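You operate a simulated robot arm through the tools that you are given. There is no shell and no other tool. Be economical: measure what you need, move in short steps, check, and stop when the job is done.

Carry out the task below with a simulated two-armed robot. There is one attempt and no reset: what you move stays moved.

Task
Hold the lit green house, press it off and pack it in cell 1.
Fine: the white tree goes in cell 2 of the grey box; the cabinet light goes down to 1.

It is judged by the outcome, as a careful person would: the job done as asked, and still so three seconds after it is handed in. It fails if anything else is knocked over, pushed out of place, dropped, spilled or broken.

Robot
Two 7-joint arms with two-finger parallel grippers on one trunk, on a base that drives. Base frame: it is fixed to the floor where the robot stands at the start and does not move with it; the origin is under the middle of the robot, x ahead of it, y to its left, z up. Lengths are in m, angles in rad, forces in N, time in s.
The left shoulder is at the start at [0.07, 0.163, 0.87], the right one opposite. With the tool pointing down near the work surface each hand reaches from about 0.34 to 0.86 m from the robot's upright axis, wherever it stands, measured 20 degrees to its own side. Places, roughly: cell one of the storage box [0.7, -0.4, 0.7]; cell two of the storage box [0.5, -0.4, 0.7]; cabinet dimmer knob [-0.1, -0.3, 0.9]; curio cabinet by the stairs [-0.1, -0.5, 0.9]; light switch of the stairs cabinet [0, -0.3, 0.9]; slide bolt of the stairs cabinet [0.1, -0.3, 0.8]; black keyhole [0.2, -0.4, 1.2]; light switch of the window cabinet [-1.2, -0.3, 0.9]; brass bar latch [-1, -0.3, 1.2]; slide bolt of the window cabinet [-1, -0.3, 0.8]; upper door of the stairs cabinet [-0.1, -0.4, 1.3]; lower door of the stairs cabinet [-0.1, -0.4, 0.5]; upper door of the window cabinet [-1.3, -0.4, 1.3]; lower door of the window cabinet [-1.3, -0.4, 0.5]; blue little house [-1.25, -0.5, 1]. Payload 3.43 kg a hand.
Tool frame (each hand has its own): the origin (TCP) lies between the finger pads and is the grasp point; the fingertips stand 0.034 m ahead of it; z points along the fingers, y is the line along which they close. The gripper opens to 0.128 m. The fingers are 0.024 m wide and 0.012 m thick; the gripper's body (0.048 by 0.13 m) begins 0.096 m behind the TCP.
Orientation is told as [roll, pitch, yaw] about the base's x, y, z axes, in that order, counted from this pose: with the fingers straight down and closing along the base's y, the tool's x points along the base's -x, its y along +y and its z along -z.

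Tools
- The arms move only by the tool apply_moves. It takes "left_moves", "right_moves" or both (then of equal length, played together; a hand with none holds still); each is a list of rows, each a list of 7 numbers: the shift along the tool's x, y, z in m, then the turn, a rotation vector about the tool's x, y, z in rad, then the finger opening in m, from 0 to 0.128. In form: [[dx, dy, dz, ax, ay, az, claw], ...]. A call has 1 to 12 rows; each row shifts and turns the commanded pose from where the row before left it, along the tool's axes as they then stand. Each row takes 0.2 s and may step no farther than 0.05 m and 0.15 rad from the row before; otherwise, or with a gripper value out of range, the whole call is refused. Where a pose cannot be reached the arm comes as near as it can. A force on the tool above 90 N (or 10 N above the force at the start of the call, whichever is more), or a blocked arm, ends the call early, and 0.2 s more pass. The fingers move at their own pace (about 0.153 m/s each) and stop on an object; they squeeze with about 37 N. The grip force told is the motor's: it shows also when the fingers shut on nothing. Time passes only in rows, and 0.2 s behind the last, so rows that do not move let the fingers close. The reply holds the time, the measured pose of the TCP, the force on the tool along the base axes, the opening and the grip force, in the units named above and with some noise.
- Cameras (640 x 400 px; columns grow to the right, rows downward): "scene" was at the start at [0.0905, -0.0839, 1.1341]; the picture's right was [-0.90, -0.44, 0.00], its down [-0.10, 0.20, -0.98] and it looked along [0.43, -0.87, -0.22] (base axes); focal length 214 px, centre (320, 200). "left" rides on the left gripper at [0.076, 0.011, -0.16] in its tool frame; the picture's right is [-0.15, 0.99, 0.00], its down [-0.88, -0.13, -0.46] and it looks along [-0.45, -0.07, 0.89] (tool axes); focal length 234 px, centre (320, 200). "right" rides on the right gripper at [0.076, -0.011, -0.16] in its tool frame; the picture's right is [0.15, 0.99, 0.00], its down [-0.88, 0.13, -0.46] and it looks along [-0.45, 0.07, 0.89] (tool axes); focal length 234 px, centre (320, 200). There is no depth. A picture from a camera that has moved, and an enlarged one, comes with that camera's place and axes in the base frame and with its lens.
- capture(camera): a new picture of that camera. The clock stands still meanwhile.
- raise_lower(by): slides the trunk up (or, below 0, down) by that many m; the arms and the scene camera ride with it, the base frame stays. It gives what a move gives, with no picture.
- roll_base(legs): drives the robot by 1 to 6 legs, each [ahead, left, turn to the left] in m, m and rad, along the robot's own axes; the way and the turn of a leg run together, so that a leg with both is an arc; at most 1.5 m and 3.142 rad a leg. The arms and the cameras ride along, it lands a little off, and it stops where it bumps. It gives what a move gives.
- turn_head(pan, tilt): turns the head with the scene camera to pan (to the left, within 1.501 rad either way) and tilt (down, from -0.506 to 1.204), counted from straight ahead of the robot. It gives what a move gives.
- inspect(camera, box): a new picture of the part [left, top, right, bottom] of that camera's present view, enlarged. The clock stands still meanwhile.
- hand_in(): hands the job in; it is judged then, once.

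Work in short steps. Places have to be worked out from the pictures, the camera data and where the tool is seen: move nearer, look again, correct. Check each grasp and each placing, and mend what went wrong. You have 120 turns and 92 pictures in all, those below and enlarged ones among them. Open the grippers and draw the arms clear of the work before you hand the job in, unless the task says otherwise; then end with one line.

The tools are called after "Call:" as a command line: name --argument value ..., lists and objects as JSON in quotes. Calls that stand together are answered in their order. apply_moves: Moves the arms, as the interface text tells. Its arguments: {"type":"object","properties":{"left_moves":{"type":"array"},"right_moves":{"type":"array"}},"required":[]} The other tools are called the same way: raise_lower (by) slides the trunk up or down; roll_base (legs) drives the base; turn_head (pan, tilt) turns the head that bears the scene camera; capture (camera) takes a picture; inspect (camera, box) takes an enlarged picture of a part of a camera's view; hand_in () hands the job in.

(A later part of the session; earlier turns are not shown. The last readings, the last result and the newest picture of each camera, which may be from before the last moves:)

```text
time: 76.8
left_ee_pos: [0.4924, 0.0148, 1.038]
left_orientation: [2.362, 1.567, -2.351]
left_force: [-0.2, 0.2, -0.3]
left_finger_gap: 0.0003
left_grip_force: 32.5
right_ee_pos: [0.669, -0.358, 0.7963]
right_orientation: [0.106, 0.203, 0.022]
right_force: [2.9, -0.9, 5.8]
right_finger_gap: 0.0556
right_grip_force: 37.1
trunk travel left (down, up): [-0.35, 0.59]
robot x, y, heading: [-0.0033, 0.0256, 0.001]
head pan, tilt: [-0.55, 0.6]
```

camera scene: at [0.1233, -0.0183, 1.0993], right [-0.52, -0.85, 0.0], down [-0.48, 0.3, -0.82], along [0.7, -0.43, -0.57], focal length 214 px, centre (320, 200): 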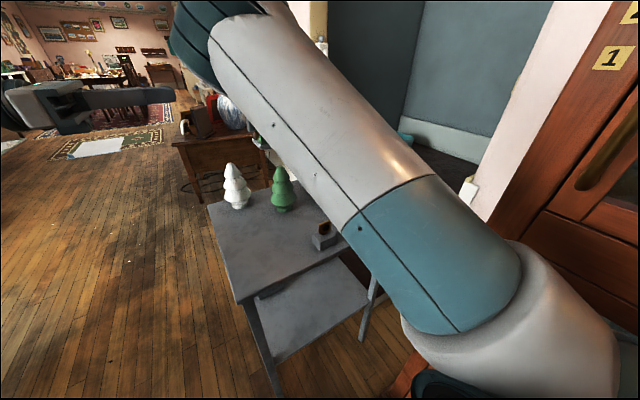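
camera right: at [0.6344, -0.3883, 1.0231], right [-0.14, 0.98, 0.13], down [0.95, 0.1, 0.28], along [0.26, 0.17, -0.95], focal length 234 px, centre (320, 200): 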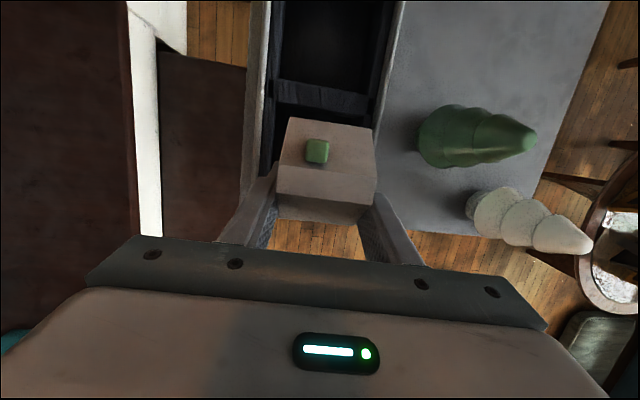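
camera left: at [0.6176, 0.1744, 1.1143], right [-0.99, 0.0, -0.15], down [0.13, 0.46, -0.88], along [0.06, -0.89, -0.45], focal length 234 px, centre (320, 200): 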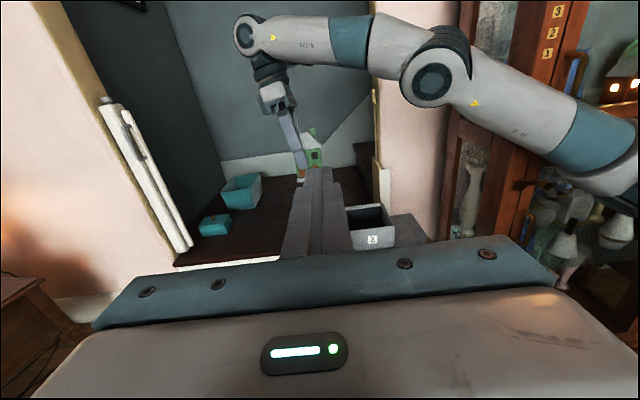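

It rests (about +8 N upward). I release by opening only to 0.072 m so the fingers don't push the cell walls.

Call:
apply_moves --right_moves '[[0, 0, 0, 0, 0, 0, 0.062], [0, 0, 0, 0, 0, 0, 0.068], [0, 0, 0, 0, 0, 0, 0.072]]'

Call:
capture --camera "right"

```text
time: 77.6
left_ee_pos: [0.492, 0.0147, 1.0376]
left_orientation: [1.852, 1.568, -2.862]
left_force: [-0.3, -0.3, 0.7]
left_finger_gap: 0.0
left_grip_force: 32.8
right_ee_pos: [0.6672, -0.3596, 0.7957]
right_orientation: [0.107, 0.203, 0.023]
right_force: [-0.6, -0.1, -2.2]
right_finger_gap: 0.0682
right_grip_force: 0.1
trunk travel left (down, up): [-0.35, 0.59]
robot x, y, heading: [0.0013, 0.027, -0.002]
head pan, tilt: [-0.55, 0.6]
```

```text
32 pictures are left
camera right: at [0.624, -0.3892, 0.9642], right [-0.14, 0.98, 0.13], down [0.95, 0.1, 0.28], along [0.26, 0.17, -0.95], focal length 234 px, centre (320, 200)
```

right: 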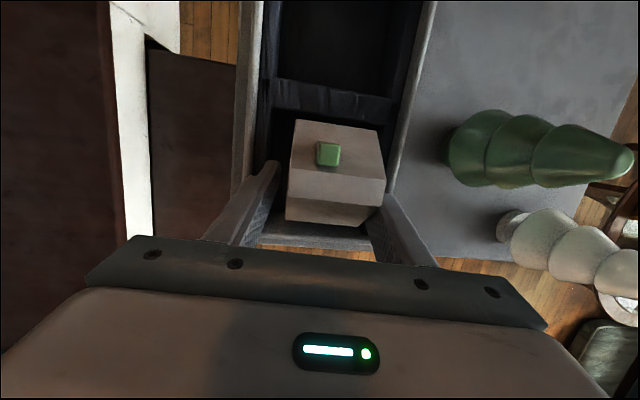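

House sits in the cell and the fingers are off it. I rise slowly and check that it stays put.

Call:
apply_moves --right_moves '[[0.0021, 0.0012, -0.0097, 0, 0, 0, 0.072], [0.0021, 0.0012, -0.0097, 0, 0, 0, 0.072], [0.0042, 0.0024, -0.0194, 0, 0, 0, 0.072]]'

Call:
inspect --camera "left" --box '[220, 160, 350, 250]'

```text
time: 78.4
left_ee_pos: [0.4929, 0.0156, 1.0383]
left_orientation: [1.878, 1.567, -2.836]
left_force: [0.5, 0.4, 0.3]
left_finger_gap: 0.0
left_grip_force: 33.3
right_ee_pos: [0.6665, -0.3583, 0.8356]
right_orientation: [0.106, 0.202, 0.022]
right_force: [-0.6, -0.4, -2.9]
right_finger_gap: 0.0685
right_grip_force: 0.0
trunk travel left (down, up): [-0.35, 0.59]
robot x, y, heading: [-0.0006, 0.0312, 0.002]
head pan, tilt: [-0.55, 0.6]
```

```text
4.44 times, centred on (285, 205) of left
camera zoom: at [0.482, 0.1765, 1.1146], right [-0.99, 0.0, -0.15], down [0.13, 0.46, -0.88], along [0.07, -0.89, -0.45], focal length 1041 px, centre (476, 178)
```

zoom: 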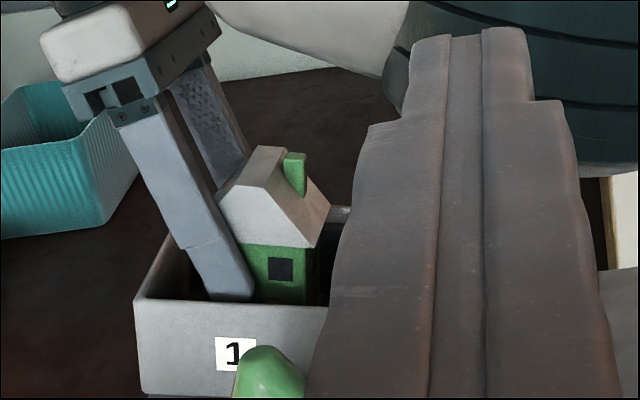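

The box has come up with the fingers (they're spread against its walls). I lower straight back the same amount right away.

Call:
apply_moves --right_moves '[[-0.0042, -0.0024, 0.0194, 0, 0, 0, 0.072], [-0.0021, -0.0012, 0.0097, 0, 0, 0, 0.072], [-0.0019, -0.0011, 0.0088, 0, 0, 0, 0.072]]'

Call:
inspect --camera "left" --box '[220, 160, 350, 250]'

```text
time: 79.2
left_ee_pos: [0.4921, 0.0155, 1.0373]
left_orientation: [2.205, 1.569, -2.508]
left_force: [-1.1, -0.5, -0.2]
left_finger_gap: 0.0002
left_grip_force: 33.1
right_ee_pos: [0.6665, -0.3589, 0.7964]
right_orientation: [0.104, 0.201, 0.023]
right_force: [1.7, -0.5, 3.0]
right_finger_gap: 0.0682
right_grip_force: 0.1
trunk travel left (down, up): [-0.35, 0.59]
robot x, y, heading: [-0.0024, 0.0297, -0.001]
head pan, tilt: [-0.55, 0.6]
```

```text
4.44 times, centred on (285, 205) of left
camera zoom: at [0.4818, 0.1769, 1.1148], right [-0.99, 0.0, -0.15], down [0.13, 0.46, -0.88], along [0.07, -0.89, -0.45], focal length 1041 px, centre (476, 178)
```

zoom: 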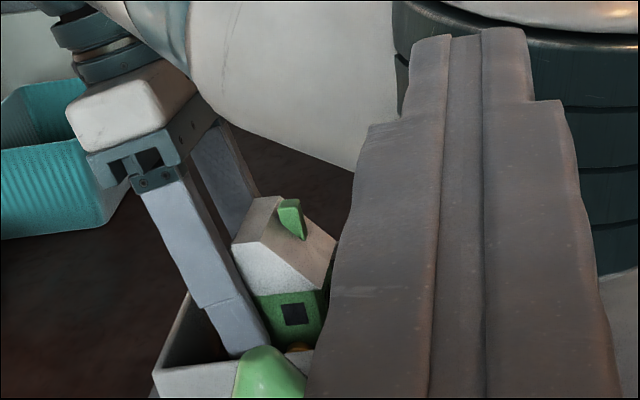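

The box is back where it was. I narrow the fingers to 0.061 m (between house and walls) and then rise a little, checking again.

Call:
apply_moves --right_moves '[[0, 0, 0, 0, 0, 0, 0.062], [0, 0, 0, 0, 0, 0, 0.062], [0, 0, 0, 0, 0, 0, 0.062], [0.001, 0.0006, -0.0049, 0, 0, 0, 0.062]]'

Call:
inspect --camera "left" --box '[220, 160, 350, 250]'

```text
time: 80.2
left_ee_pos: [0.492, 0.0143, 1.0382]
left_orientation: [2.041, 1.568, -2.672]
left_force: [0.6, -0.2, 0.2]
left_finger_gap: 0.0001
left_grip_force: 33.3
right_ee_pos: [0.6676, -0.3589, 0.8031]
right_orientation: [0.108, 0.202, 0.023]
right_force: [-0.3, 0.2, -0.3]
right_finger_gap: 0.0623
right_grip_force: 0.0
trunk travel left (down, up): [-0.35, 0.59]
robot x, y, heading: [-0.001, 0.0302, -0.001]
head pan, tilt: [-0.55, 0.6]
```

```text
4.44 times, centred on (285, 205) of left
camera zoom: at [0.482, 0.1767, 1.1145], right [-0.99, 0.0, -0.15], down [0.13, 0.46, -0.88], along [0.07, -0.89, -0.45], focal length 1041 px, centre (476, 178)
```

zoom: 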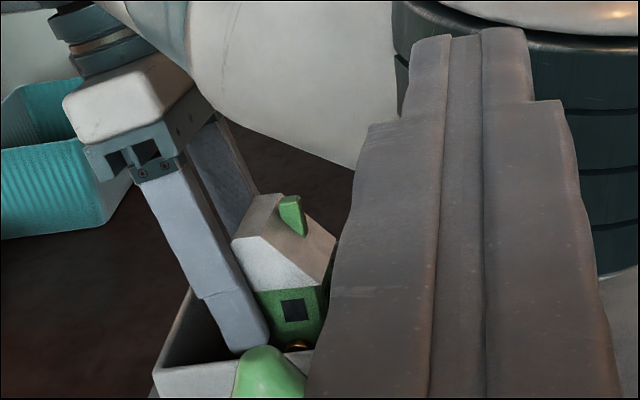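

Force z is now near zero and neither box nor house rose with the hand. I continue up in small steps and check midway.

Call:
apply_moves --right_moves '[[0.0021, 0.0012, -0.0097, 0, 0, 0, 0.062], [0.0021, 0.0012, -0.0097, 0, 0, 0, 0.062]]'

Call:
inspect --camera "left" --box '[220, 160, 350, 250]'

```text
time: 80.8
left_ee_pos: [0.4925, 0.0161, 1.0379]
left_orientation: [2.033, 1.569, -2.68]
left_force: [0.2, -0.3, 0.8]
left_finger_gap: 0.0001
left_grip_force: 32.7
right_ee_pos: [0.6672, -0.3591, 0.8215]
right_orientation: [0.107, 0.204, 0.022]
right_force: [0.4, 0.9, 0.0]
right_finger_gap: 0.0621
right_grip_force: 0.6
trunk travel left (down, up): [-0.35, 0.59]
robot x, y, heading: [0.0058, 0.0281, 0.002]
head pan, tilt: [-0.55, 0.6]
```

```text
4.44 times, centred on (285, 205) of left
camera zoom: at [0.482, 0.1767, 1.1145], right [-0.99, 0.0, -0.15], down [0.13, 0.46, -0.88], along [0.07, -0.89, -0.45], focal length 1041 px, centre (476, 178)
```

zoom: 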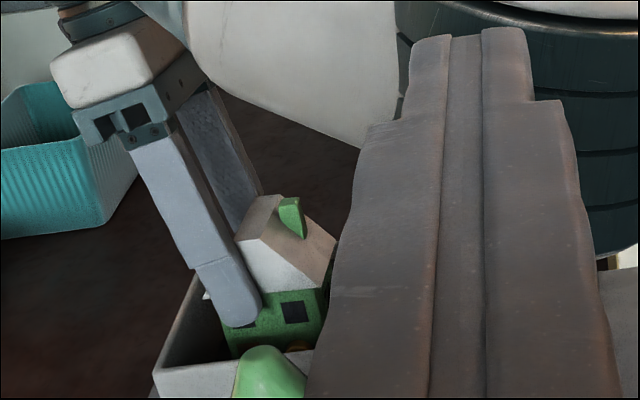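

Everything stays down. I rise above the rim, open up, and go up to travel height.

Call:
apply_moves --right_moves '[[0.0021, 0.0012, -0.0097, 0, 0, 0, 0.066], [0, 0, 0, 0, 0, 0, 0.09], [0.0042, 0.0024, -0.0194, 0, 0, 0, 0.09], [0.0062, 0.0035, -0.029, 0, 0, 0, 0.09], [0.0062, 0.0035, -0.029, 0, 0, 0, 0.09], [0.0062, 0.0035, -0.029, 0, 0, 0, 0.1], [0.0062, 0.0035, -0.029, 0, 0, 0, 0.11]]'

Call:
capture --camera "right"

```text
time: 82.4
left_ee_pos: [0.4918, 0.0158, 1.0379]
left_orientation: [1.727, 1.571, -2.986]
left_force: [0.6, -0.6, -0.6]
left_finger_gap: 0.0001
left_grip_force: 33.5
right_ee_pos: [0.6655, -0.357, 0.9732]
right_orientation: [0.105, 0.201, 0.022]
right_force: [-0.1, 0.2, 0.2]
right_finger_gap: 0.1099
right_grip_force: 0.1
trunk travel left (down, up): [-0.35, 0.59]
robot x, y, heading: [0.0009, 0.0282, 0.001]
head pan, tilt: [-0.55, 0.6]
```

```text
27 pictures are left
camera right: at [0.6217, -0.3869, 1.1418], right [-0.14, 0.98, 0.13], down [0.95, 0.1, 0.28], along [0.26, 0.17, -0.95], focal length 234 px, centre (320, 200)
```

right: 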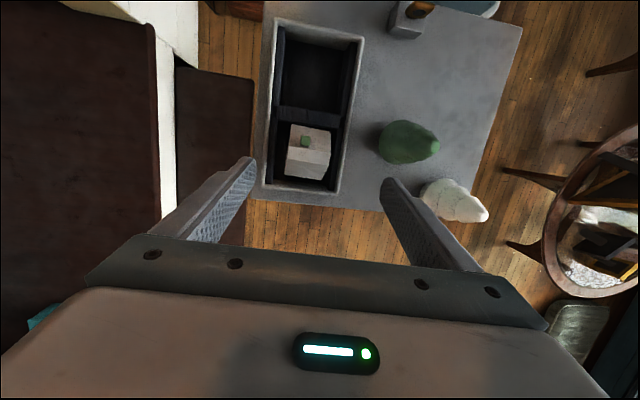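

The house sits in cell 1, light off. Next the white tree, at about (0.704, -0.079): I shift the base 0.12 left, then move the arm over it at height.

Call:
roll_base --legs '[[0, 0.12, 0]]'

Call:
apply_moves --right_moves '[[-0.0078, 0.031, 0.0021, 0, 0, 0, 0.11], [-0.0078, 0.031, 0.0021, 0, 0, 0, 0.11], [-0.0078, 0.031, 0.0021, 0, 0, 0, 0.11], [-0.0078, 0.031, 0.0021, 0, 0, 0, 0.11], [-0.0078, 0.031, 0.0021, 0, 0, 0, 0.11]]'

Call:
capture --camera "right"

```text
time: 83.6
left_ee_pos: [0.4932, 0.137, 1.0388]
left_orientation: [2.489, 1.568, -2.224]
left_force: [-0.2, 0.2, 0.3]
left_finger_gap: 0.0
left_grip_force: 32.6
right_ee_pos: [0.6663, -0.2359, 0.9722]
right_orientation: [0.105, 0.203, 0.023]
right_force: [1.0, 1.8, -0.2]
right_finger_gap: 0.1099
right_grip_force: 0.1
trunk travel left (down, up): [-0.35, 0.59]
robot x, y, heading: [-0.0004, 0.15, -0.003]
head pan, tilt: [-0.55, 0.6]
```

```text
time: 84.8
left_ee_pos: [0.4924, 0.1357, 1.0366]
left_orientation: [2.063, 1.569, -2.648]
left_force: [0.0, 0.5, -0.9]
left_finger_gap: 0.0002
left_grip_force: 33.4
right_ee_pos: [0.7027, -0.0788, 0.969]
right_orientation: [0.106, 0.203, 0.022]
right_force: [-0.3, 0.4, 0.0]
right_finger_gap: 0.1101
right_grip_force: 0.0
trunk travel left (down, up): [-0.35, 0.59]
robot x, y, heading: [-0.0013, 0.1497, 0.006]
head pan, tilt: [-0.55, 0.6]
```

```text
26 pictures are left
camera right: at [0.6595, -0.1091, 1.1384], right [-0.14, 0.98, 0.13], down [0.95, 0.1, 0.28], along [0.26, 0.17, -0.95], focal length 234 px, centre (320, 200)
```

right: 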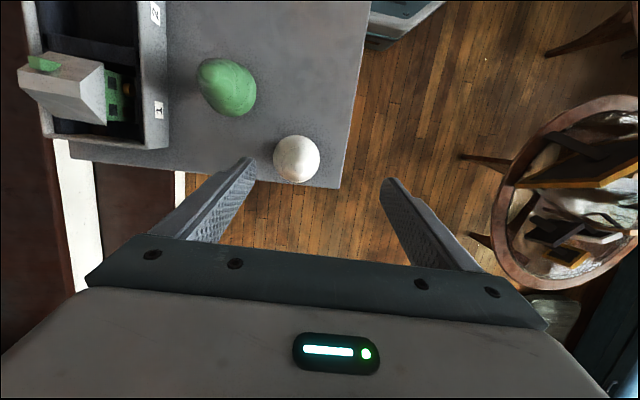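

Tree axis refined to about (0.701, -0.087). I descend 10 cm with a 9 mm y correction and look.

Call:
apply_moves --right_moves '[[-0.0052, -0.0052, 0.024, 0, 0, 0, 0.11], [-0.0052, -0.0052, 0.024, 0, 0, 0, 0.11], [-0.0052, -0.0052, 0.024, 0, 0, 0, 0.11], [-0.0052, -0.0052, 0.024, 0, 0, 0, 0.11]]'

Call:
capture --camera "right"

```text
time: 85.8
left_ee_pos: [0.4917, 0.1356, 1.0378]
left_orientation: [1.86, 1.568, -2.854]
left_force: [-0.2, 0.8, 0.3]
left_finger_gap: 0.0
left_grip_force: 33.0
right_ee_pos: [0.702, -0.0894, 0.8697]
right_orientation: [0.104, 0.203, 0.022]
right_force: [0.9, 0.3, 0.6]
right_finger_gap: 0.1097
right_grip_force: 0.1
trunk travel left (down, up): [-0.35, 0.59]
robot x, y, heading: [-0.0039, 0.1483, 0.004]
head pan, tilt: [-0.55, 0.6]
```

```text
25 pictures are left
camera right: at [0.6591, -0.12, 1.038], right [-0.15, 0.98, 0.13], down [0.95, 0.1, 0.28], along [0.26, 0.17, -0.95], focal length 234 px, centre (320, 200)
```

right: 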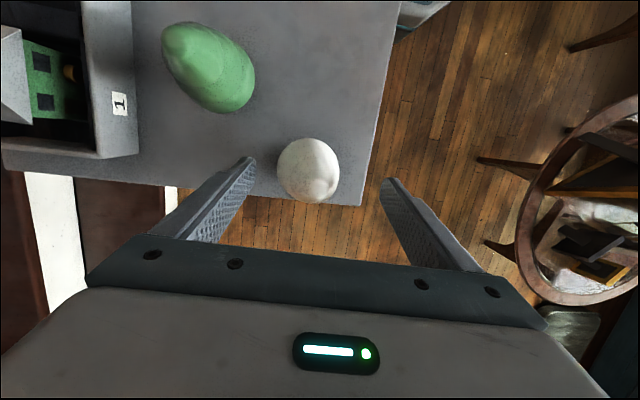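

Centred well. I descend the last 7 cm and close.

Call:
apply_moves --right_moves '[[-0.0048, -0.0034, 0.0227, 0, 0, 0, 0.11], [-0.0048, -0.0034, 0.0227, 0, 0, 0, 0.11], [-0.0048, -0.0034, 0.0227, 0, 0, 0, 0.11], [0, 0, 0, 0, 0, 0, 0.09], [0, 0, 0, 0, 0, 0, 0.08], [0, 0, 0, 0, 0, 0, 0.07], [0, 0, 0, 0, 0, 0, 0.06], [0, 0, 0, 0, 0, 0, 0.05], [0, 0, 0, 0, 0, 0, 0.03], [0, 0, 0, 0, 0, 0, 0.03]]'

Call:
capture --camera "right"

```text
time: 88.0
left_ee_pos: [0.4922, 0.1358, 1.0387]
left_orientation: [1.91, 1.569, -2.804]
left_force: [0.6, 0.7, -1.2]
left_finger_gap: 0.0
left_grip_force: 33.3
right_ee_pos: [0.7029, -0.0925, 0.7998]
right_orientation: [0.106, 0.202, 0.023]
right_force: [0.3, -0.5, 1.9]
right_finger_gap: 0.0705
right_grip_force: 36.7
trunk travel left (down, up): [-0.35, 0.59]
robot x, y, heading: [-0.0043, 0.1499, -0.005]
head pan, tilt: [-0.55, 0.6]
```

```text
24 pictures are left
camera right: at [0.6597, -0.1231, 0.9684], right [-0.14, 0.98, 0.13], down [0.95, 0.1, 0.28], along [0.26, 0.17, -0.95], focal length 234 px, centre (320, 200)
```

right: 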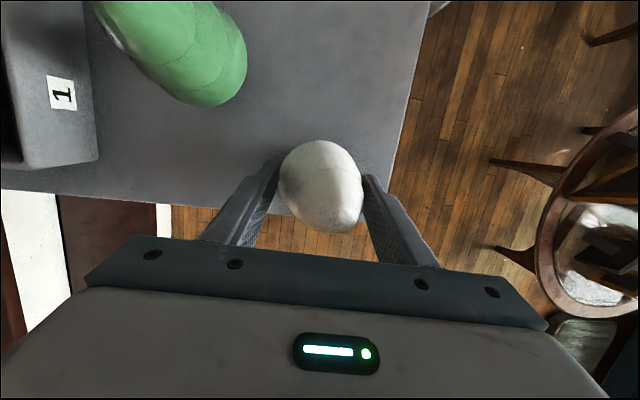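

Gripped at 0.0705 m — on the low tier, too wide for release inside the cell. I regrip 11 mm higher to hold the narrower middle tier.

Call:
apply_moves --right_moves '[[0, 0, 0, 0, 0, 0, 0.08], [0, 0, 0, 0, 0, 0, 0.085], [0.0011, 0.0006, -0.0053, 0, 0, 0, 0.085], [0.0011, 0.0006, -0.0053, 0, 0, 0, 0.085], [0, 0, 0, 0, 0, 0, 0.07], [0, 0, 0, 0, 0, 0, 0.06], [0, 0, 0, 0, 0, 0, 0.05], [0, 0, 0, 0, 0, 0, 0.03], [0, 0, 0, 0, 0, 0, 0.03]]'

```text
time: 90.0
left_ee_pos: [0.4915, 0.1357, 1.0376]
left_orientation: [2.016, 1.569, -2.697]
left_force: [-0.1, -0.3, 0.3]
left_finger_gap: 0.0
left_grip_force: 33.2
right_ee_pos: [0.7025, -0.0928, 0.811]
right_orientation: [0.106, 0.202, 0.023]
right_force: [0.3, -0.8, 0.6]
right_finger_gap: 0.0635
right_grip_force: 37.4
trunk travel left (down, up): [-0.35, 0.59]
robot x, y, heading: [-0.0029, 0.1505, 0.0]
head pan, tilt: [-0.55, 0.6]
```

Now 0.0635 m on the middle tier with full grip. I lift 17 cm.

Call:
apply_moves --right_moves '[[0.0031, 0.0018, -0.0146, 0, 0, 0, 0.03], [0.0062, 0.0035, -0.029, 0, 0, 0, 0.03], [0.0062, 0.0035, -0.029, 0, 0, 0, 0.03], [0.0062, 0.0035, -0.029, 0, 0, 0, 0.03], [0.0062, 0.0035, -0.029, 0, 0, 0, 0.03], [0.0062, 0.0035, -0.029, 0, 0, 0, 0.03]]'

Call:
capture --camera "right"

```text
time: 91.4
left_ee_pos: [0.4916, 0.1347, 1.0387]
left_orientation: [0.582, 1.57, 2.15]
left_force: [-0.1, -0.2, -0.1]
left_finger_gap: 0.0
left_grip_force: 33.2
right_ee_pos: [0.702, -0.093, 0.9754]
right_orientation: [0.108, 0.2, 0.021]
right_force: [-0.4, -0.1, -1.1]
right_finger_gap: 0.0617
right_grip_force: 37.1
trunk travel left (down, up): [-0.35, 0.59]
robot x, y, heading: [-0.0011, 0.1476, 0.001]
head pan, tilt: [-0.55, 0.6]
```

```text
23 pictures are left
camera right: at [0.6568, -0.1223, 1.144], right [-0.14, 0.98, 0.13], down [0.95, 0.1, 0.28], along [0.27, 0.17, -0.95], focal length 234 px, centre (320, 200)
```

right: 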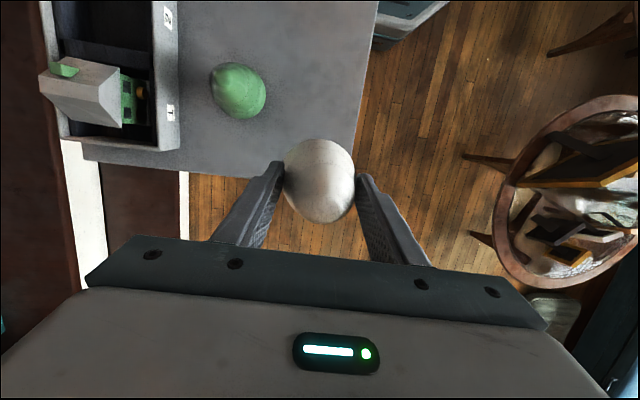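

Held, with slight settling. I drive the base right 0.12 and then move the arm over cell 2.

Call:
roll_base --legs '[[0, -0.12, 0]]'

Call:
apply_moves --right_moves '[[0.0253, -0.024, 0.0025, 0, 0, 0, 0.03], [0.0253, -0.024, 0.0025, 0, 0, 0, 0.03], [0.0253, -0.024, 0.0025, 0, 0, 0, 0.03], [0.0253, -0.024, 0.0025, 0, 0, 0, 0.03], [0.0253, -0.024, 0.0025, 0, 0, 0, 0.03], [0.0253, -0.024, 0.0025, 0, 0, 0, 0.03]]'

Call:
capture --camera "right"

Call:
capture --camera "left"

```text
time: 92.7
left_ee_pos: [0.4923, 0.0131, 1.0383]
left_orientation: [1.111, 1.569, 2.681]
left_force: [0.0, -0.4, 0.2]
left_finger_gap: 0.0001
left_grip_force: 33.1
right_ee_pos: [0.7008, -0.2122, 0.9742]
right_orientation: [0.106, 0.201, 0.021]
right_force: [0.3, -0.4, -1.1]
right_finger_gap: 0.0614
right_grip_force: 36.5
trunk travel left (down, up): [-0.35, 0.59]
robot x, y, heading: [-0.0029, 0.028, -0.001]
head pan, tilt: [-0.55, 0.6]
```

```text
time: 94.1
left_ee_pos: [0.4926, 0.0142, 1.0381]
left_orientation: [1.601, 1.568, -3.112]
left_force: [-0.8, 0.6, 0.6]
left_finger_gap: 0.0
left_grip_force: 33.1
right_ee_pos: [0.548, -0.3569, 0.974]
right_orientation: [0.107, 0.199, 0.024]
right_force: [0.6, 0.5, -1.5]
right_finger_gap: 0.0608
right_grip_force: 37.5
trunk travel left (down, up): [-0.35, 0.59]
robot x, y, heading: [-0.0023, 0.0263, -0.001]
head pan, tilt: [-0.55, 0.6]
```

```text
22 pictures are left
camera right: at [0.5046, -0.3869, 1.1429], right [-0.14, 0.98, 0.13], down [0.95, 0.1, 0.28], along [0.26, 0.17, -0.95], focal length 234 px, centre (320, 200)
```

right: 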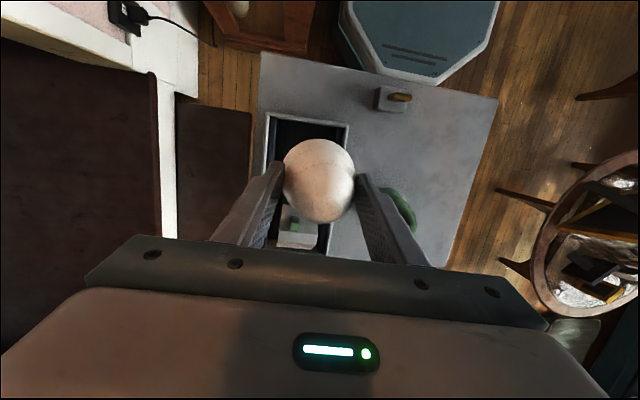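

```text
21 pictures are left
camera left: at [0.4819, 0.1762, 1.1147], right [-0.99, 0.0, -0.15], down [0.13, 0.46, -0.88], along [0.07, -0.89, -0.45], focal length 234 px, centre (320, 200)
```

left: 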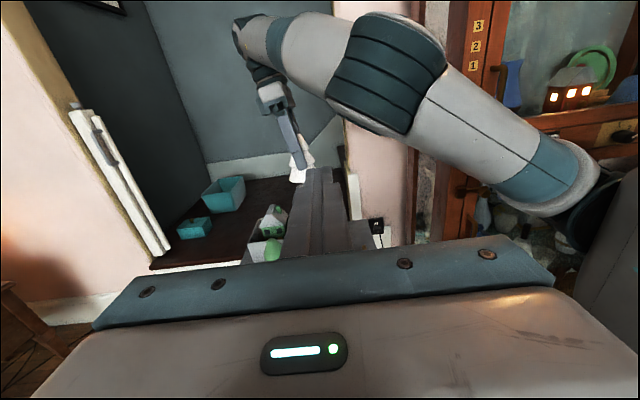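

Cell 2's centre is about (0.54, -0.355) and the tree's axis about (0.548, -0.347). I correct by 8 mm each and lower 12 cm.

Call:
apply_moves --right_moves '[[-0.0034, -0.0044, 0.0234, 0, 0, 0, 0.03], [-0.0034, -0.0044, 0.0234, 0, 0, 0, 0.03], [-0.0034, -0.0044, 0.0234, 0, 0, 0, 0.03], [-0.0034, -0.0044, 0.0234, 0, 0, 0, 0.03], [-0.0034, -0.0044, 0.0234, 0, 0, 0, 0.03]]' --left_moves '[[0, -0.03, 0, 0, 0, 0, 0], [0, -0.03, 0, 0, 0, 0, 0], [0, -0.03, 0, 0, 0, 0, 0], [0, -0.03, 0, 0, 0, 0, 0], [0, -0.03, 0, 0, 0, 0, 0]]'

Call:
inspect --camera "left" --box '[290, 150, 450, 260]'

Call:
capture --camera "right"

```text
time: 95.3
left_ee_pos: [0.644, 0.0132, 1.0358]
left_orientation: [1.686, 1.57, -3.029]
left_force: [0.1, -0.5, 0.2]
left_finger_gap: 0.0
left_grip_force: 32.4
right_ee_pos: [0.5435, -0.368, 0.8536]
right_orientation: [0.107, 0.201, 0.02]
right_force: [0.6, 0.0, -1.8]
right_finger_gap: 0.0611
right_grip_force: 36.5
trunk travel left (down, up): [-0.35, 0.59]
robot x, y, heading: [0.0018, 0.0297, 0.0]
head pan, tilt: [-0.55, 0.6]
```

```text
3.64 times, centred on (370, 205) of left
camera zoom: at [0.6336, 0.1749, 1.1138], right [-0.99, 0.0, -0.14], down [0.13, 0.46, -0.88], along [0.06, -0.89, -0.45], focal length 852 px, centre (138, 182)
```

zoom: 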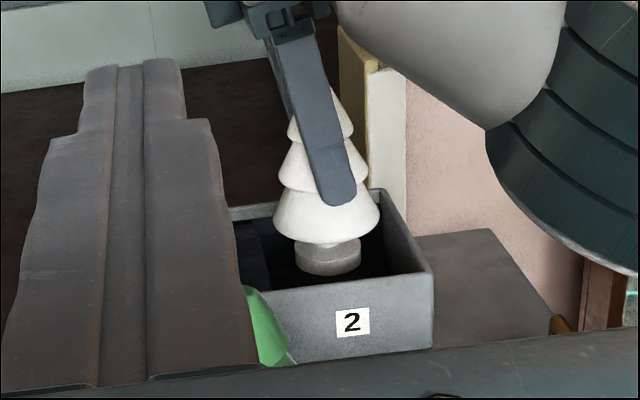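

```text
19 pictures are left
camera right: at [0.4998, -0.3973, 1.0228], right [-0.14, 0.98, 0.13], down [0.95, 0.1, 0.28], along [0.26, 0.17, -0.95], focal length 234 px, centre (320, 200)
```

right: 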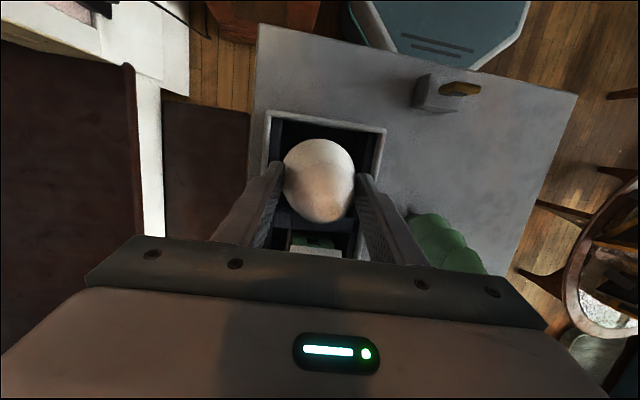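

Tree is well placed over cell 2. I lower in small steps until contact.

Call:
apply_moves --right_moves '[[0.0, -0.0012, 0.0105, 0, 0, 0, 0.03], [-0.0021, -0.0012, 0.0097, 0, 0, 0, 0.03], [-0.001, -0.0006, 0.0049, 0, 0, 0, 0.03]]'

Call:
inspect --camera "left" --box '[290, 150, 450, 260]'

```text
time: 96.1
left_ee_pos: [0.6414, 0.014, 1.0381]
left_orientation: [1.858, 1.569, -2.857]
left_force: [0.4, 0.3, -0.2]
left_finger_gap: 0.0
left_grip_force: 33.0
right_ee_pos: [0.5405, -0.3658, 0.8291]
right_orientation: [0.107, 0.2, 0.021]
right_force: [-0.9, -0.3, -2.5]
right_finger_gap: 0.0612
right_grip_force: 37.0
trunk travel left (down, up): [-0.35, 0.59]
robot x, y, heading: [0.0004, 0.0297, -0.002]
head pan, tilt: [-0.55, 0.6]
```

```text
3.64 times, centred on (370, 205) of left
camera zoom: at [0.6326, 0.1755, 1.1144], right [-0.99, 0.0, -0.15], down [0.13, 0.46, -0.88], along [0.06, -0.89, -0.45], focal length 852 px, centre (138, 182)
```

zoom: 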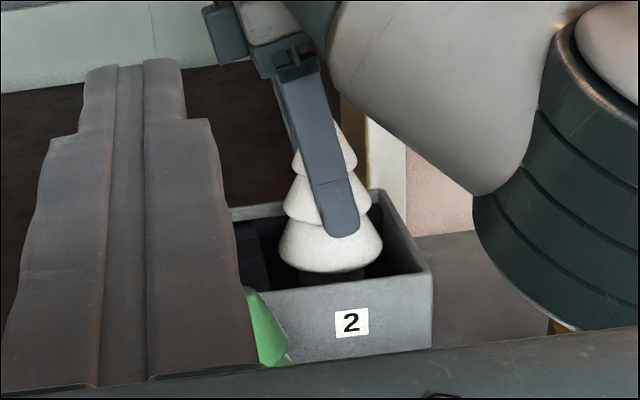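

Call:
apply_moves --right_moves '[[-0.0008, -0.0005, 0.0039, 0, 0, 0, 0.03], [-0.0008, -0.0005, 0.0039, 0, 0, 0, 0.03]]'

```text
time: 96.7
left_ee_pos: [0.6406, 0.0146, 1.0399]
left_orientation: [2.888, 1.57, -1.826]
left_force: [0.9, 0.4, -0.2]
left_finger_gap: 0.0
left_grip_force: 33.1
right_ee_pos: [0.5417, -0.3666, 0.8237]
right_orientation: [0.104, 0.197, 0.021]
right_force: [1.8, -0.5, 12.6]
right_finger_gap: 0.061
right_grip_force: 36.8
trunk travel left (down, up): [-0.35, 0.59]
robot x, y, heading: [0.0022, 0.0307, -0.008]
head pan, tilt: [-0.55, 0.6]
```

Contact (≈14 N), so the tree stands on the cell floor; tips are about at rim height. I open modestly and rise a little.

Call:
apply_moves --right_moves '[[0, 0, 0, 0, 0, 0, 0.066], [0, 0, 0, 0, 0, 0, 0.07], [0, 0, 0, 0, 0, 0, 0.07], [0.001, 0.0006, -0.0049, 0, 0, 0, 0.07], [0.001, 0.0006, -0.0049, 0, 0, 0, 0.072]]'

Call:
inspect --camera "left" --box '[290, 150, 450, 260]'

```text
time: 97.9
left_ee_pos: [0.6426, 0.0133, 1.039]
left_orientation: [2.045, 1.569, -2.669]
left_force: [-0.1, 0.7, 0.3]
left_finger_gap: 0.0001
left_grip_force: 32.7
right_ee_pos: [0.5398, -0.3662, 0.8319]
right_orientation: [0.106, 0.2, 0.023]
right_force: [0.4, 0.9, 0.9]
right_finger_gap: 0.0722
right_grip_force: 0.0
trunk travel left (down, up): [-0.35, 0.59]
robot x, y, heading: [-0.0022, 0.0279, -0.002]
head pan, tilt: [-0.55, 0.6]
```

```text
3.64 times, centred on (370, 205) of left
camera zoom: at [0.6322, 0.1757, 1.1145], right [-0.99, 0.0, -0.15], down [0.13, 0.46, -0.88], along [0.06, -0.89, -0.45], focal length 852 px, centre (138, 182)
```

zoom: 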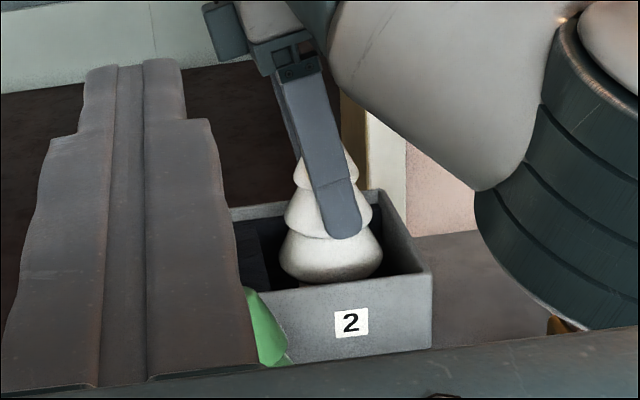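

The tree stands free in cell 2. I open and rise to travel height.

Call:
apply_moves --right_moves '[[0.0021, 0.0012, -0.0097, 0, 0, 0, 0.08], [0.0042, 0.0024, -0.0194, 0, 0, 0, 0.085], [0.0062, 0.0035, -0.029, 0, 0, 0, 0.085], [0.0062, 0.0035, -0.029, 0, 0, 0, 0.08], [0.0062, 0.0035, -0.029, 0, 0, 0, 0.06], [0.0062, 0.0035, -0.029, 0, 0, 0, 0.04], [0.0062, 0.0035, -0.029, 0, 0, 0, 0.02]]'

Call:
capture --camera "right"

```text
time: 99.5
left_ee_pos: [0.6429, 0.015, 1.0395]
left_orientation: [2.907, 1.57, -1.806]
left_force: [-1.0, -0.7, -0.2]
left_finger_gap: 0.0
left_grip_force: 33.2
right_ee_pos: [0.5392, -0.364, 1.0125]
right_orientation: [0.108, 0.199, 0.02]
right_force: [1.0, -0.4, 0.4]
right_finger_gap: 0.0199
right_grip_force: 0.1
trunk travel left (down, up): [-0.35, 0.59]
robot x, y, heading: [-0.0017, 0.0296, -0.002]
head pan, tilt: [-0.55, 0.6]
```

```text
16 pictures are left
camera right: at [0.4949, -0.3942, 1.1806], right [-0.14, 0.98, 0.13], down [0.95, 0.1, 0.28], along [0.26, 0.17, -0.95], focal length 234 px, centre (320, 200)
```

right: 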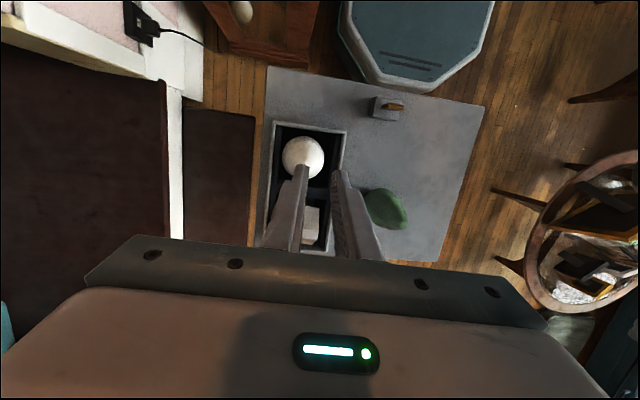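

Both items are packed. Next is the dimmer at about (-0.14, -0.32, 0.923). The left hand already points toward -y, so I'll back along the cabinet and use it; the right hand tucks inward first and the left retracts a little.

Call:
apply_moves --left_moves '[[0, 0.015, -0.02, 0, 0, 0, 0], [0, 0.015, -0.02, 0, 0, 0, 0], [0, 0.015, -0.02, 0, 0, 0, 0], [0, 0.015, -0.02, 0, 0, 0, 0], [0, 0.015, -0.02, 0, 0, 0, 0], [0, 0.015, -0.02, 0, 0, 0, 0]]' --right_moves '[[-0.0196, 0.0303, -0.0005, 0, 0, 0, 0.02], [-0.0196, 0.0303, -0.0005, 0, 0, 0, 0.02], [-0.0196, 0.0303, -0.0005, 0, 0, 0, 0.02], [-0.0196, 0.0303, -0.0005, 0, 0, 0, 0.02], [-0.0196, 0.0303, -0.0005, 0, 0, 0, 0.02], [-0.0196, 0.0303, -0.0005, 0, 0, 0, 0.02]]'

Call:
raise_lower --by 0.25

Call:
turn_head --pan -1.5 --tilt 0.6

Call:
capture --camera "scene"

Call:
turn_head --pan 1.5 --tilt 0.6

Call:
capture --camera "scene"

```text
time: 100.9
left_ee_pos: [0.5519, 0.1344, 1.0369]
left_orientation: [2.103, 1.569, -2.614]
left_force: [0.5, -0.2, 0.3]
left_finger_gap: 0.0
left_grip_force: 32.9
right_ee_pos: [0.6552, -0.1804, 1.0115]
right_orientation: [0.105, 0.2, 0.021]
right_force: [-0.1, -0.1, -0.9]
right_finger_gap: 0.0198
right_grip_force: 0.1
trunk travel left (down, up): [-0.35, 0.59]
robot x, y, heading: [-0.0038, 0.0273, -0.006]
head pan, tilt: [-0.55, 0.6]
```

```text
time: 103.4
left_ee_pos: [0.5525, 0.1342, 1.2879]
left_orientation: [1.972, 1.569, -2.74]
left_force: [0.0, 0.9, 0.9]
left_finger_gap: 0.0
left_grip_force: 32.9
right_ee_pos: [0.6552, -0.1815, 1.2609]
right_orientation: [0.106, 0.201, 0.022]
right_force: [0.0, -0.1, -0.4]
right_finger_gap: 0.0201
right_grip_force: 0.1
trunk travel left (down, up): [-0.6, 0.34]
robot x, y, heading: [0.0, 0.0285, 0.001]
head pan, tilt: [-0.55, 0.6]
```

```text
time: 104.7
left_ee_pos: [0.5529, 0.1347, 1.2866]
left_orientation: [2.019, 1.57, -2.693]
left_force: [1.2, 0.8, -0.6]
left_finger_gap: 0.0002
left_grip_force: 32.8
right_ee_pos: [0.6549, -0.1814, 1.2599]
right_orientation: [0.106, 0.2, 0.023]
right_force: [-0.5, 0.4, 0.3]
right_finger_gap: 0.0198
right_grip_force: 0.1
trunk travel left (down, up): [-0.6, 0.34]
robot x, y, heading: [-0.0023, 0.0252, 0.0]
head pan, tilt: [-1.499, 0.6]
```

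```text
15 pictures are left
camera scene: at [0.054, -0.06, 1.3493], right [-1.0, -0.07, 0.0], down [-0.04, 0.56, -0.83], along [0.06, -0.82, -0.56], focal length 214 px, centre (320, 200)
```

scene: 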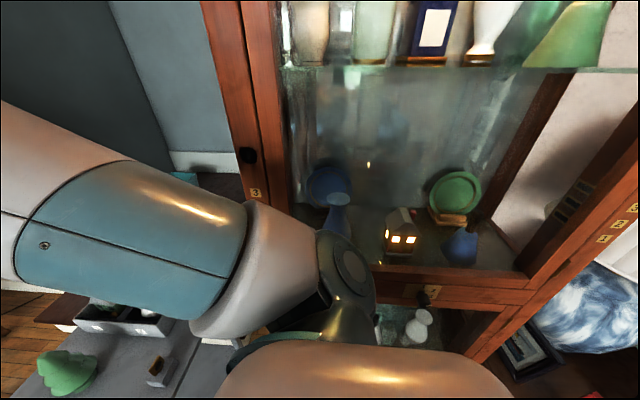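

```text
time: 107.3
left_ee_pos: [0.5512, 0.1352, 1.2875]
left_orientation: [2.025, 1.569, -2.689]
left_force: [-0.3, 0.0, -0.1]
left_finger_gap: 0.0002
left_grip_force: 33.2
right_ee_pos: [0.6565, -0.1813, 1.2605]
right_orientation: [0.106, 0.2, 0.022]
right_force: [0.1, -0.4, -0.2]
right_finger_gap: 0.0202
right_grip_force: 0.1
trunk travel left (down, up): [-0.6, 0.34]
robot x, y, heading: [-0.0035, 0.0276, -0.007]
head pan, tilt: [1.499, 0.6]
```

```text
14 pictures are left
camera scene: at [0.0542, 0.1163, 1.3493], right [1.0, -0.07, 0.0], down [-0.04, -0.56, -0.83], along [0.06, 0.82, -0.56], focal length 214 px, centre (320, 200)
```

scene: 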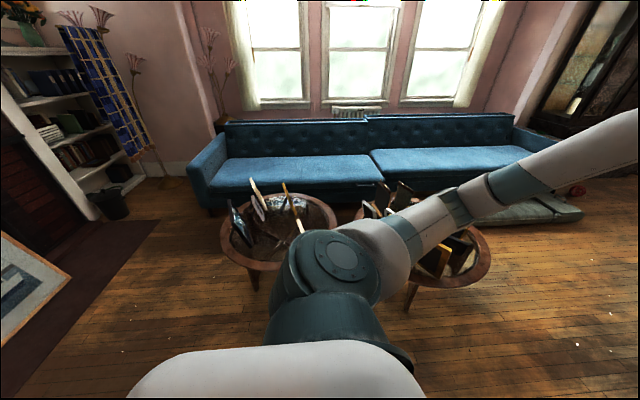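

The sides look clear, but directly behind the robot is a blind zone. With both arms high, I turn the base left 0.6 rad to look behind before backing.

Call:
roll_base --legs '[[0, 0, 0.6]]'

Call:
capture --camera "scene"

```text
time: 109.3
left_ee_pos: [0.3971, 0.4288, 1.2873]
left_orientation: [2.132, 1.569, -1.983]
left_force: [0.8, 0.7, -0.4]
left_finger_gap: 0.0
left_grip_force: 32.9
right_ee_pos: [0.6589, 0.2259, 1.26]
right_orientation: [0.107, 0.201, 0.623]
right_force: [0.0, -0.4, 0.7]
right_finger_gap: 0.0201
right_grip_force: 0.1
trunk travel left (down, up): [-0.6, 0.34]
robot x, y, heading: [-0.0012, 0.0327, 0.595]
head pan, tilt: [1.499, 0.6]
```

```text
13 pictures are left
camera scene: at [-0.0056, 0.1331, 1.3493], right [0.86, 0.5, 0.0], down [0.28, -0.49, -0.82], along [-0.41, 0.71, -0.57], focal length 214 px, centre (320, 200)
```

scene: 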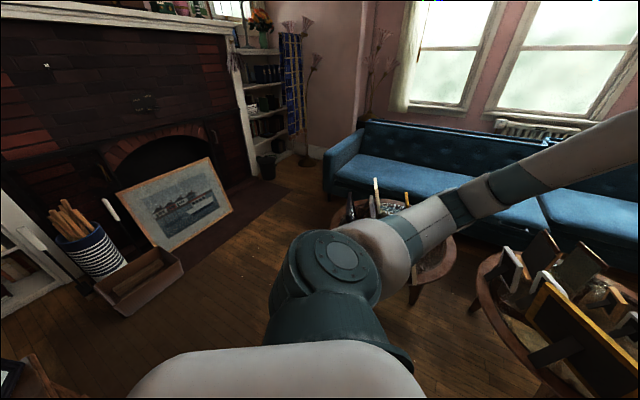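

Nearest thing behind is a box at x ≈ -1.4, so backing to x = -0.66 is safe. I turn back and drive in reverse.

Call:
roll_base --legs '[[0, 0, -0.597], [-0.66, 0.02, 0]]'

Call:
turn_head --pan -0.75 --tilt 0.7

Call:
capture --camera "scene"

```text
time: 112.8
left_ee_pos: [0.3436, 0.1314, 1.289]
left_orientation: [-0.212, 1.567, 1.287]
left_force: [-0.3, -1.2, 0.4]
left_finger_gap: 0.0
left_grip_force: 33.0
right_ee_pos: [0.4233, -0.1936, 1.26]
right_orientation: [0.11, 0.198, -0.048]
right_force: [-0.8, -1.3, 0.4]
right_finger_gap: 0.0198
right_grip_force: 0.0
trunk travel left (down, up): [-0.6, 0.34]
robot x, y, heading: [-0.2143, 0.0715, -0.066]
head pan, tilt: [1.499, 0.6]
stopped in leg 2: the robot was blocked; the commanded pose is now the measured one
```

```text
time: 114.9
left_ee_pos: [0.3455, 0.1375, 1.2873]
left_orientation: [1.983, 1.57, -2.8]
left_force: [0.0, 0.2, -0.2]
left_finger_gap: 0.0
left_grip_force: 32.7
right_ee_pos: [0.4267, -0.1844, 1.2579]
right_orientation: [0.107, 0.201, -0.05]
right_force: [-0.5, 0.9, -0.7]
right_finger_gap: 0.02
right_grip_force: 0.0
trunk travel left (down, up): [-0.6, 0.34]
robot x, y, heading: [-0.2138, 0.0712, -0.07]
head pan, tilt: [-0.75, 0.7]
```

```text
12 pictures are left
camera scene: at [-0.1072, 0.0041, 1.3407], right [-0.73, -0.68, 0.0], down [-0.44, 0.47, -0.76], along [0.52, -0.56, -0.64], focal length 214 px, centre (320, 200)
```

scene: 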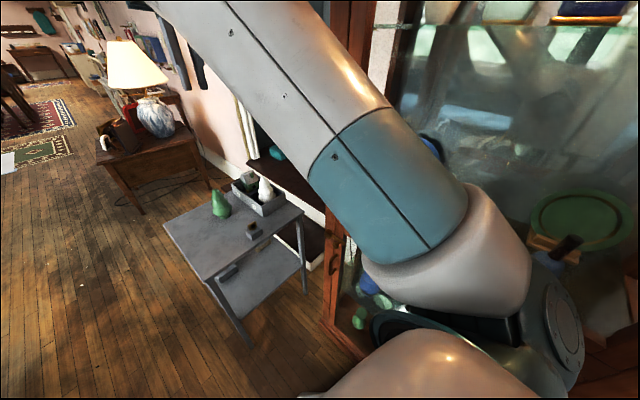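

The robot was blocked at x = -0.21, apparently by something at its right rear. I look there.

Call:
turn_head --pan -1.5 --tilt 0.9

Call:
capture --camera "scene"

```text
time: 116.0
left_ee_pos: [0.3471, 0.1361, 1.288]
left_orientation: [2.002, 1.569, -2.784]
left_force: [-0.9, 0.4, -0.4]
left_finger_gap: 0.0
left_grip_force: 33.0
right_ee_pos: [0.4273, -0.1849, 1.2586]
right_orientation: [0.106, 0.203, -0.048]
right_force: [0.4, 0.1, 0.1]
right_finger_gap: 0.0198
right_grip_force: 0.1
trunk travel left (down, up): [-0.6, 0.34]
robot x, y, heading: [-0.2161, 0.0685, -0.073]
head pan, tilt: [-1.499, 0.901]
```

```text
11 pictures are left
camera scene: at [-0.1649, -0.009, 1.3246], right [-1.0, 0.0, 0.0], down [0.0, 0.78, -0.62], along [0.0, -0.62, -0.78], focal length 214 px, centre (320, 200)
```

scene: 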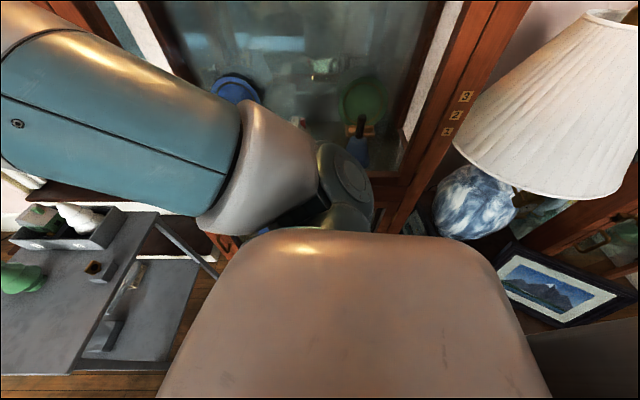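

The bump was against a side table with a lamp standing between the cabinets; the lamp still stands where it did. So I'll instead face the cabinet: first I move clear (forward and left), then try folding both hands in close for a turn.

Call:
roll_base --legs '[[0.1, 0, 0], [0.17, 0.15, 0.07]]'

Call:
apply_moves --right_moves '[[0.03, 0, 0, 0, 0, 0, 0.02], [0.03, 0, 0, 0, 0, 0, 0.02], [0.03, 0, 0, 0, 0, 0, 0.02], [0.03, 0, 0, 0, 0, 0, 0.02], [0.03, 0, 0, 0, 0, 0, 0.02], [0.03, 0, 0, 0, 0, 0, 0.02], [0.03, 0, 0, 0, 0, 0, 0.02]]' --left_moves '[[0, 0.02, 0, 0, 0, 0, 0], [0, 0.02, 0, 0, 0, 0, 0], [0, 0.02, 0, 0, 0, 0, 0], [0, 0.02, 0, 0, 0, 0, 0], [0, 0.02, 0, 0, 0, 0, 0], [0, 0.02, 0, 0, 0, 0, 0], [0, 0.02, 0, 0, 0, 0, 0]]'

```text
time: 118.5
left_ee_pos: [0.6172, 0.3086, 1.2867]
left_orientation: [1.976, 1.569, -2.739]
left_force: [0.4, 0.2, -0.9]
left_finger_gap: 0.0
left_grip_force: 33.2
right_ee_pos: [0.7175, -0.0077, 1.2576]
right_orientation: [0.108, 0.203, 0.021]
right_force: [-0.4, 0.0, 0.0]
right_finger_gap: 0.0201
right_grip_force: 0.1
trunk travel left (down, up): [-0.6, 0.34]
robot x, y, heading: [0.0647, 0.2075, -0.007]
head pan, tilt: [-1.499, 0.901]
```

```text
time: 119.4
left_ee_pos: [0.5495, 0.3107, 1.2874]
left_orientation: [2.24, 1.566, -2.477]
left_force: [-0.3, 0.1, -0.4]
left_finger_gap: 0.0002
left_grip_force: 32.8
right_ee_pos: [0.6433, -0.0419, 1.168]
right_orientation: [0.161, 0.426, -0.021]
right_force: [-0.1, -0.1, -0.6]
right_finger_gap: 0.0201
right_grip_force: 0.0
trunk travel left (down, up): [-0.6, 0.34]
robot x, y, heading: [0.0598, 0.2025, -0.003]
head pan, tilt: [-1.499, 0.901]
stopped in row 4 (right hand): the arm was blocked; the commanded pose is now the measured one
```

The right arm won't fold further here, but it can be stowed out to its own side. Plan: turn left (away from the cabinet) all the way round to face it. First raise the trunk 0.1 more, tuck the left hand, and turn to +90°.

Call:
raise_lower --by 0.1

Call:
apply_moves --left_moves '[[0, 0.025, -0.01, 0, 0, 0, 0], [0, 0.025, -0.01, 0, 0, 0, 0], [0, 0.025, -0.01, 0, 0, 0, 0], [0, 0.025, -0.01, 0, 0, 0, 0]]'

Call:
roll_base --legs '[[0, 0, 1.57]]'

```text
time: 120.7
left_ee_pos: [0.5468, 0.3091, 1.3868]
left_orientation: [1.878, 1.569, -2.841]
left_force: [0.0, 0.7, -0.4]
left_finger_gap: 0.0
left_grip_force: 32.8
right_ee_pos: [0.6418, -0.0426, 1.2689]
right_orientation: [0.162, 0.426, -0.019]
right_force: [1.0, 0.7, -0.2]
right_finger_gap: 0.0199
right_grip_force: 0.0
trunk travel left (down, up): [-0.7, 0.24]
robot x, y, heading: [0.0588, 0.203, -0.002]
head pan, tilt: [-1.499, 0.901]
```

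```text
time: 121.7
left_ee_pos: [0.4453, 0.351, 1.3876]
left_orientation: [3.106, 1.571, -1.61]
left_force: [-0.4, 0.6, -0.3]
left_finger_gap: 0.0
left_grip_force: 32.5
right_ee_pos: [0.6404, -0.0419, 1.2689]
right_orientation: [0.163, 0.42, -0.019]
right_force: [-0.4, 0.8, 1.0]
right_finger_gap: 0.0198
right_grip_force: 0.1
trunk travel left (down, up): [-0.7, 0.24]
robot x, y, heading: [0.0607, 0.2056, -0.012]
head pan, tilt: [-1.499, 0.901]
```

```text
time: 126.0
left_ee_pos: [-0.0891, 0.5888, 1.3867]
left_orientation: [1.975, 1.569, -1.163]
left_force: [0.3, 0.1, -0.2]
left_finger_gap: 0.0
left_grip_force: 32.8
right_ee_pos: [0.3031, 0.787, 1.2689]
right_orientation: [0.162, 0.424, 1.56]
right_force: [-0.3, 0.8, -0.1]
right_finger_gap: 0.0201
right_grip_force: 0.1
trunk travel left (down, up): [-0.7, 0.24]
robot x, y, heading: [0.0627, 0.207, 1.573]
head pan, tilt: [-1.499, 0.901]
```

Turned. Now I swing the right hand outward to the robot's right (over free space) while straightening its pitch.

Call:
apply_moves --right_moves '[[0, -0.042, -0.0068, 0, -0.028, 0, 0.02], [0, -0.042, -0.0068, 0, -0.028, 0, 0.02], [0, -0.042, -0.0068, 0, -0.028, 0, 0.02], [0, -0.042, -0.0068, 0, -0.028, 0, 0.02], [0, -0.042, -0.0068, 0, -0.028, 0, 0.02], [0, -0.042, -0.0068, 0, -0.028, 0, 0.02], [0, -0.042, -0.0068, 0, -0.028, 0, 0.02], [0, -0.042, -0.0068, 0, -0.028, 0, 0.02]]'

Call:
apply_moves --right_moves '[[0.035, 0, 0, 0, 0, 0, 0.02], [0.035, 0, 0, 0, 0, 0, 0.02], [0.035, 0, 0, 0, 0, 0, 0.02], [0.035, 0, 0, 0, 0, 0, 0.02], [0.035, 0, 0, 0, 0, 0, 0.02], [0.035, 0, 0, 0, 0, 0, 0.02]]'

```text
time: 127.8
left_ee_pos: [-0.0841, 0.587, 1.3884]
left_orientation: [0.5, 1.569, -2.634]
left_force: [0.2, -0.7, -0.6]
left_finger_gap: 0.0
left_grip_force: 33.5
right_ee_pos: [0.6453, 0.7776, 1.2686]
right_orientation: [0.155, 0.203, 1.524]
right_force: [0.0, -1.0, -0.3]
right_finger_gap: 0.02
right_grip_force: 0.1
trunk travel left (down, up): [-0.7, 0.24]
robot x, y, heading: [0.0594, 0.205, 1.576]
head pan, tilt: [-1.499, 0.901]
```

```text
time: 129.2
left_ee_pos: [-0.0878, 0.5883, 1.3882]
left_orientation: [2.333, 1.57, -0.802]
left_force: [-0.1, -0.3, -0.4]
left_finger_gap: 0.0
left_grip_force: 32.8
right_ee_pos: [0.6321, 0.5712, 1.3117]
right_orientation: [0.152, 0.203, 1.523]
right_force: [0.6, -0.8, 0.2]
right_finger_gap: 0.0202
right_grip_force: 0.0
trunk travel left (down, up): [-0.7, 0.24]
robot x, y, heading: [0.0578, 0.2061, 1.579]
head pan, tilt: [-1.499, 0.901]
```

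The right hand is now at the robot's right side. I move the base 0.09 m away from the cabinet (ahead at this heading) and turn on, in two quarter turns.

Call:
roll_base --legs '[[0.08, 0, 0], [0, 0, 1.57], [0, 0, 1.57]]'

Call:
turn_head --pan -0.2 --tilt 0.6

Call:
capture --camera "scene"

```text
time: 133.9
left_ee_pos: [-0.3291, 0.1676, 1.3898]
left_orientation: [-0.001, 1.569, -1.625]
left_force: [0.5, -0.4, -0.9]
left_finger_gap: 0.0003
left_grip_force: 33.1
right_ee_pos: [-0.2852, 0.8839, 1.307]
right_orientation: [0.16, 0.204, 3.055]
right_force: [0.0, 0.1, -0.1]
right_finger_gap: 0.02
right_grip_force: 0.1
trunk travel left (down, up): [-0.7, 0.24]
robot x, y, heading: [0.0645, 0.2866, 3.103]
head pan, tilt: [-1.499, 0.901]
stopped in leg 2: the robot was blocked; the commanded pose is now the measured one
```

```text
time: 135.4
left_ee_pos: [-0.3336, 0.1667, 1.3879]
left_orientation: [0.827, 1.565, -0.79]
left_force: [0.3, 0.3, -0.3]
left_finger_gap: 0.0
left_grip_force: 33.2
right_ee_pos: [-0.2902, 0.8839, 1.303]
right_orientation: [0.163, 0.205, 3.059]
right_force: [0.7, 0.4, 0.2]
right_finger_gap: 0.02
right_grip_force: 0.1
trunk travel left (down, up): [-0.7, 0.24]
robot x, y, heading: [0.0569, 0.2884, 3.109]
head pan, tilt: [-0.201, 0.6]
```

```text
10 pictures are left
camera scene: at [-0.0816, 0.3224, 1.4485], right [0.23, 0.97, -0.01], down [0.55, -0.14, -0.82], along [-0.8, 0.19, -0.57], focal length 214 px, centre (320, 200)
```

scene: 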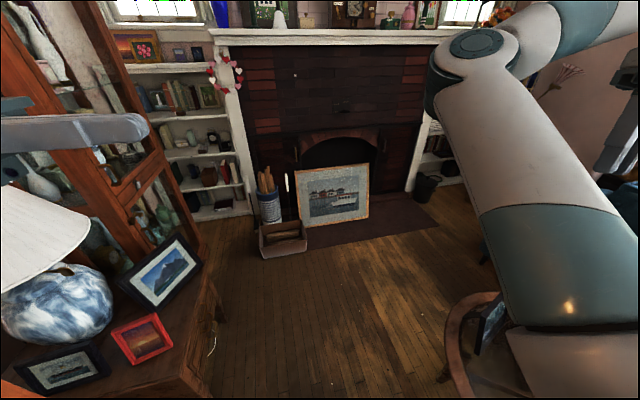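

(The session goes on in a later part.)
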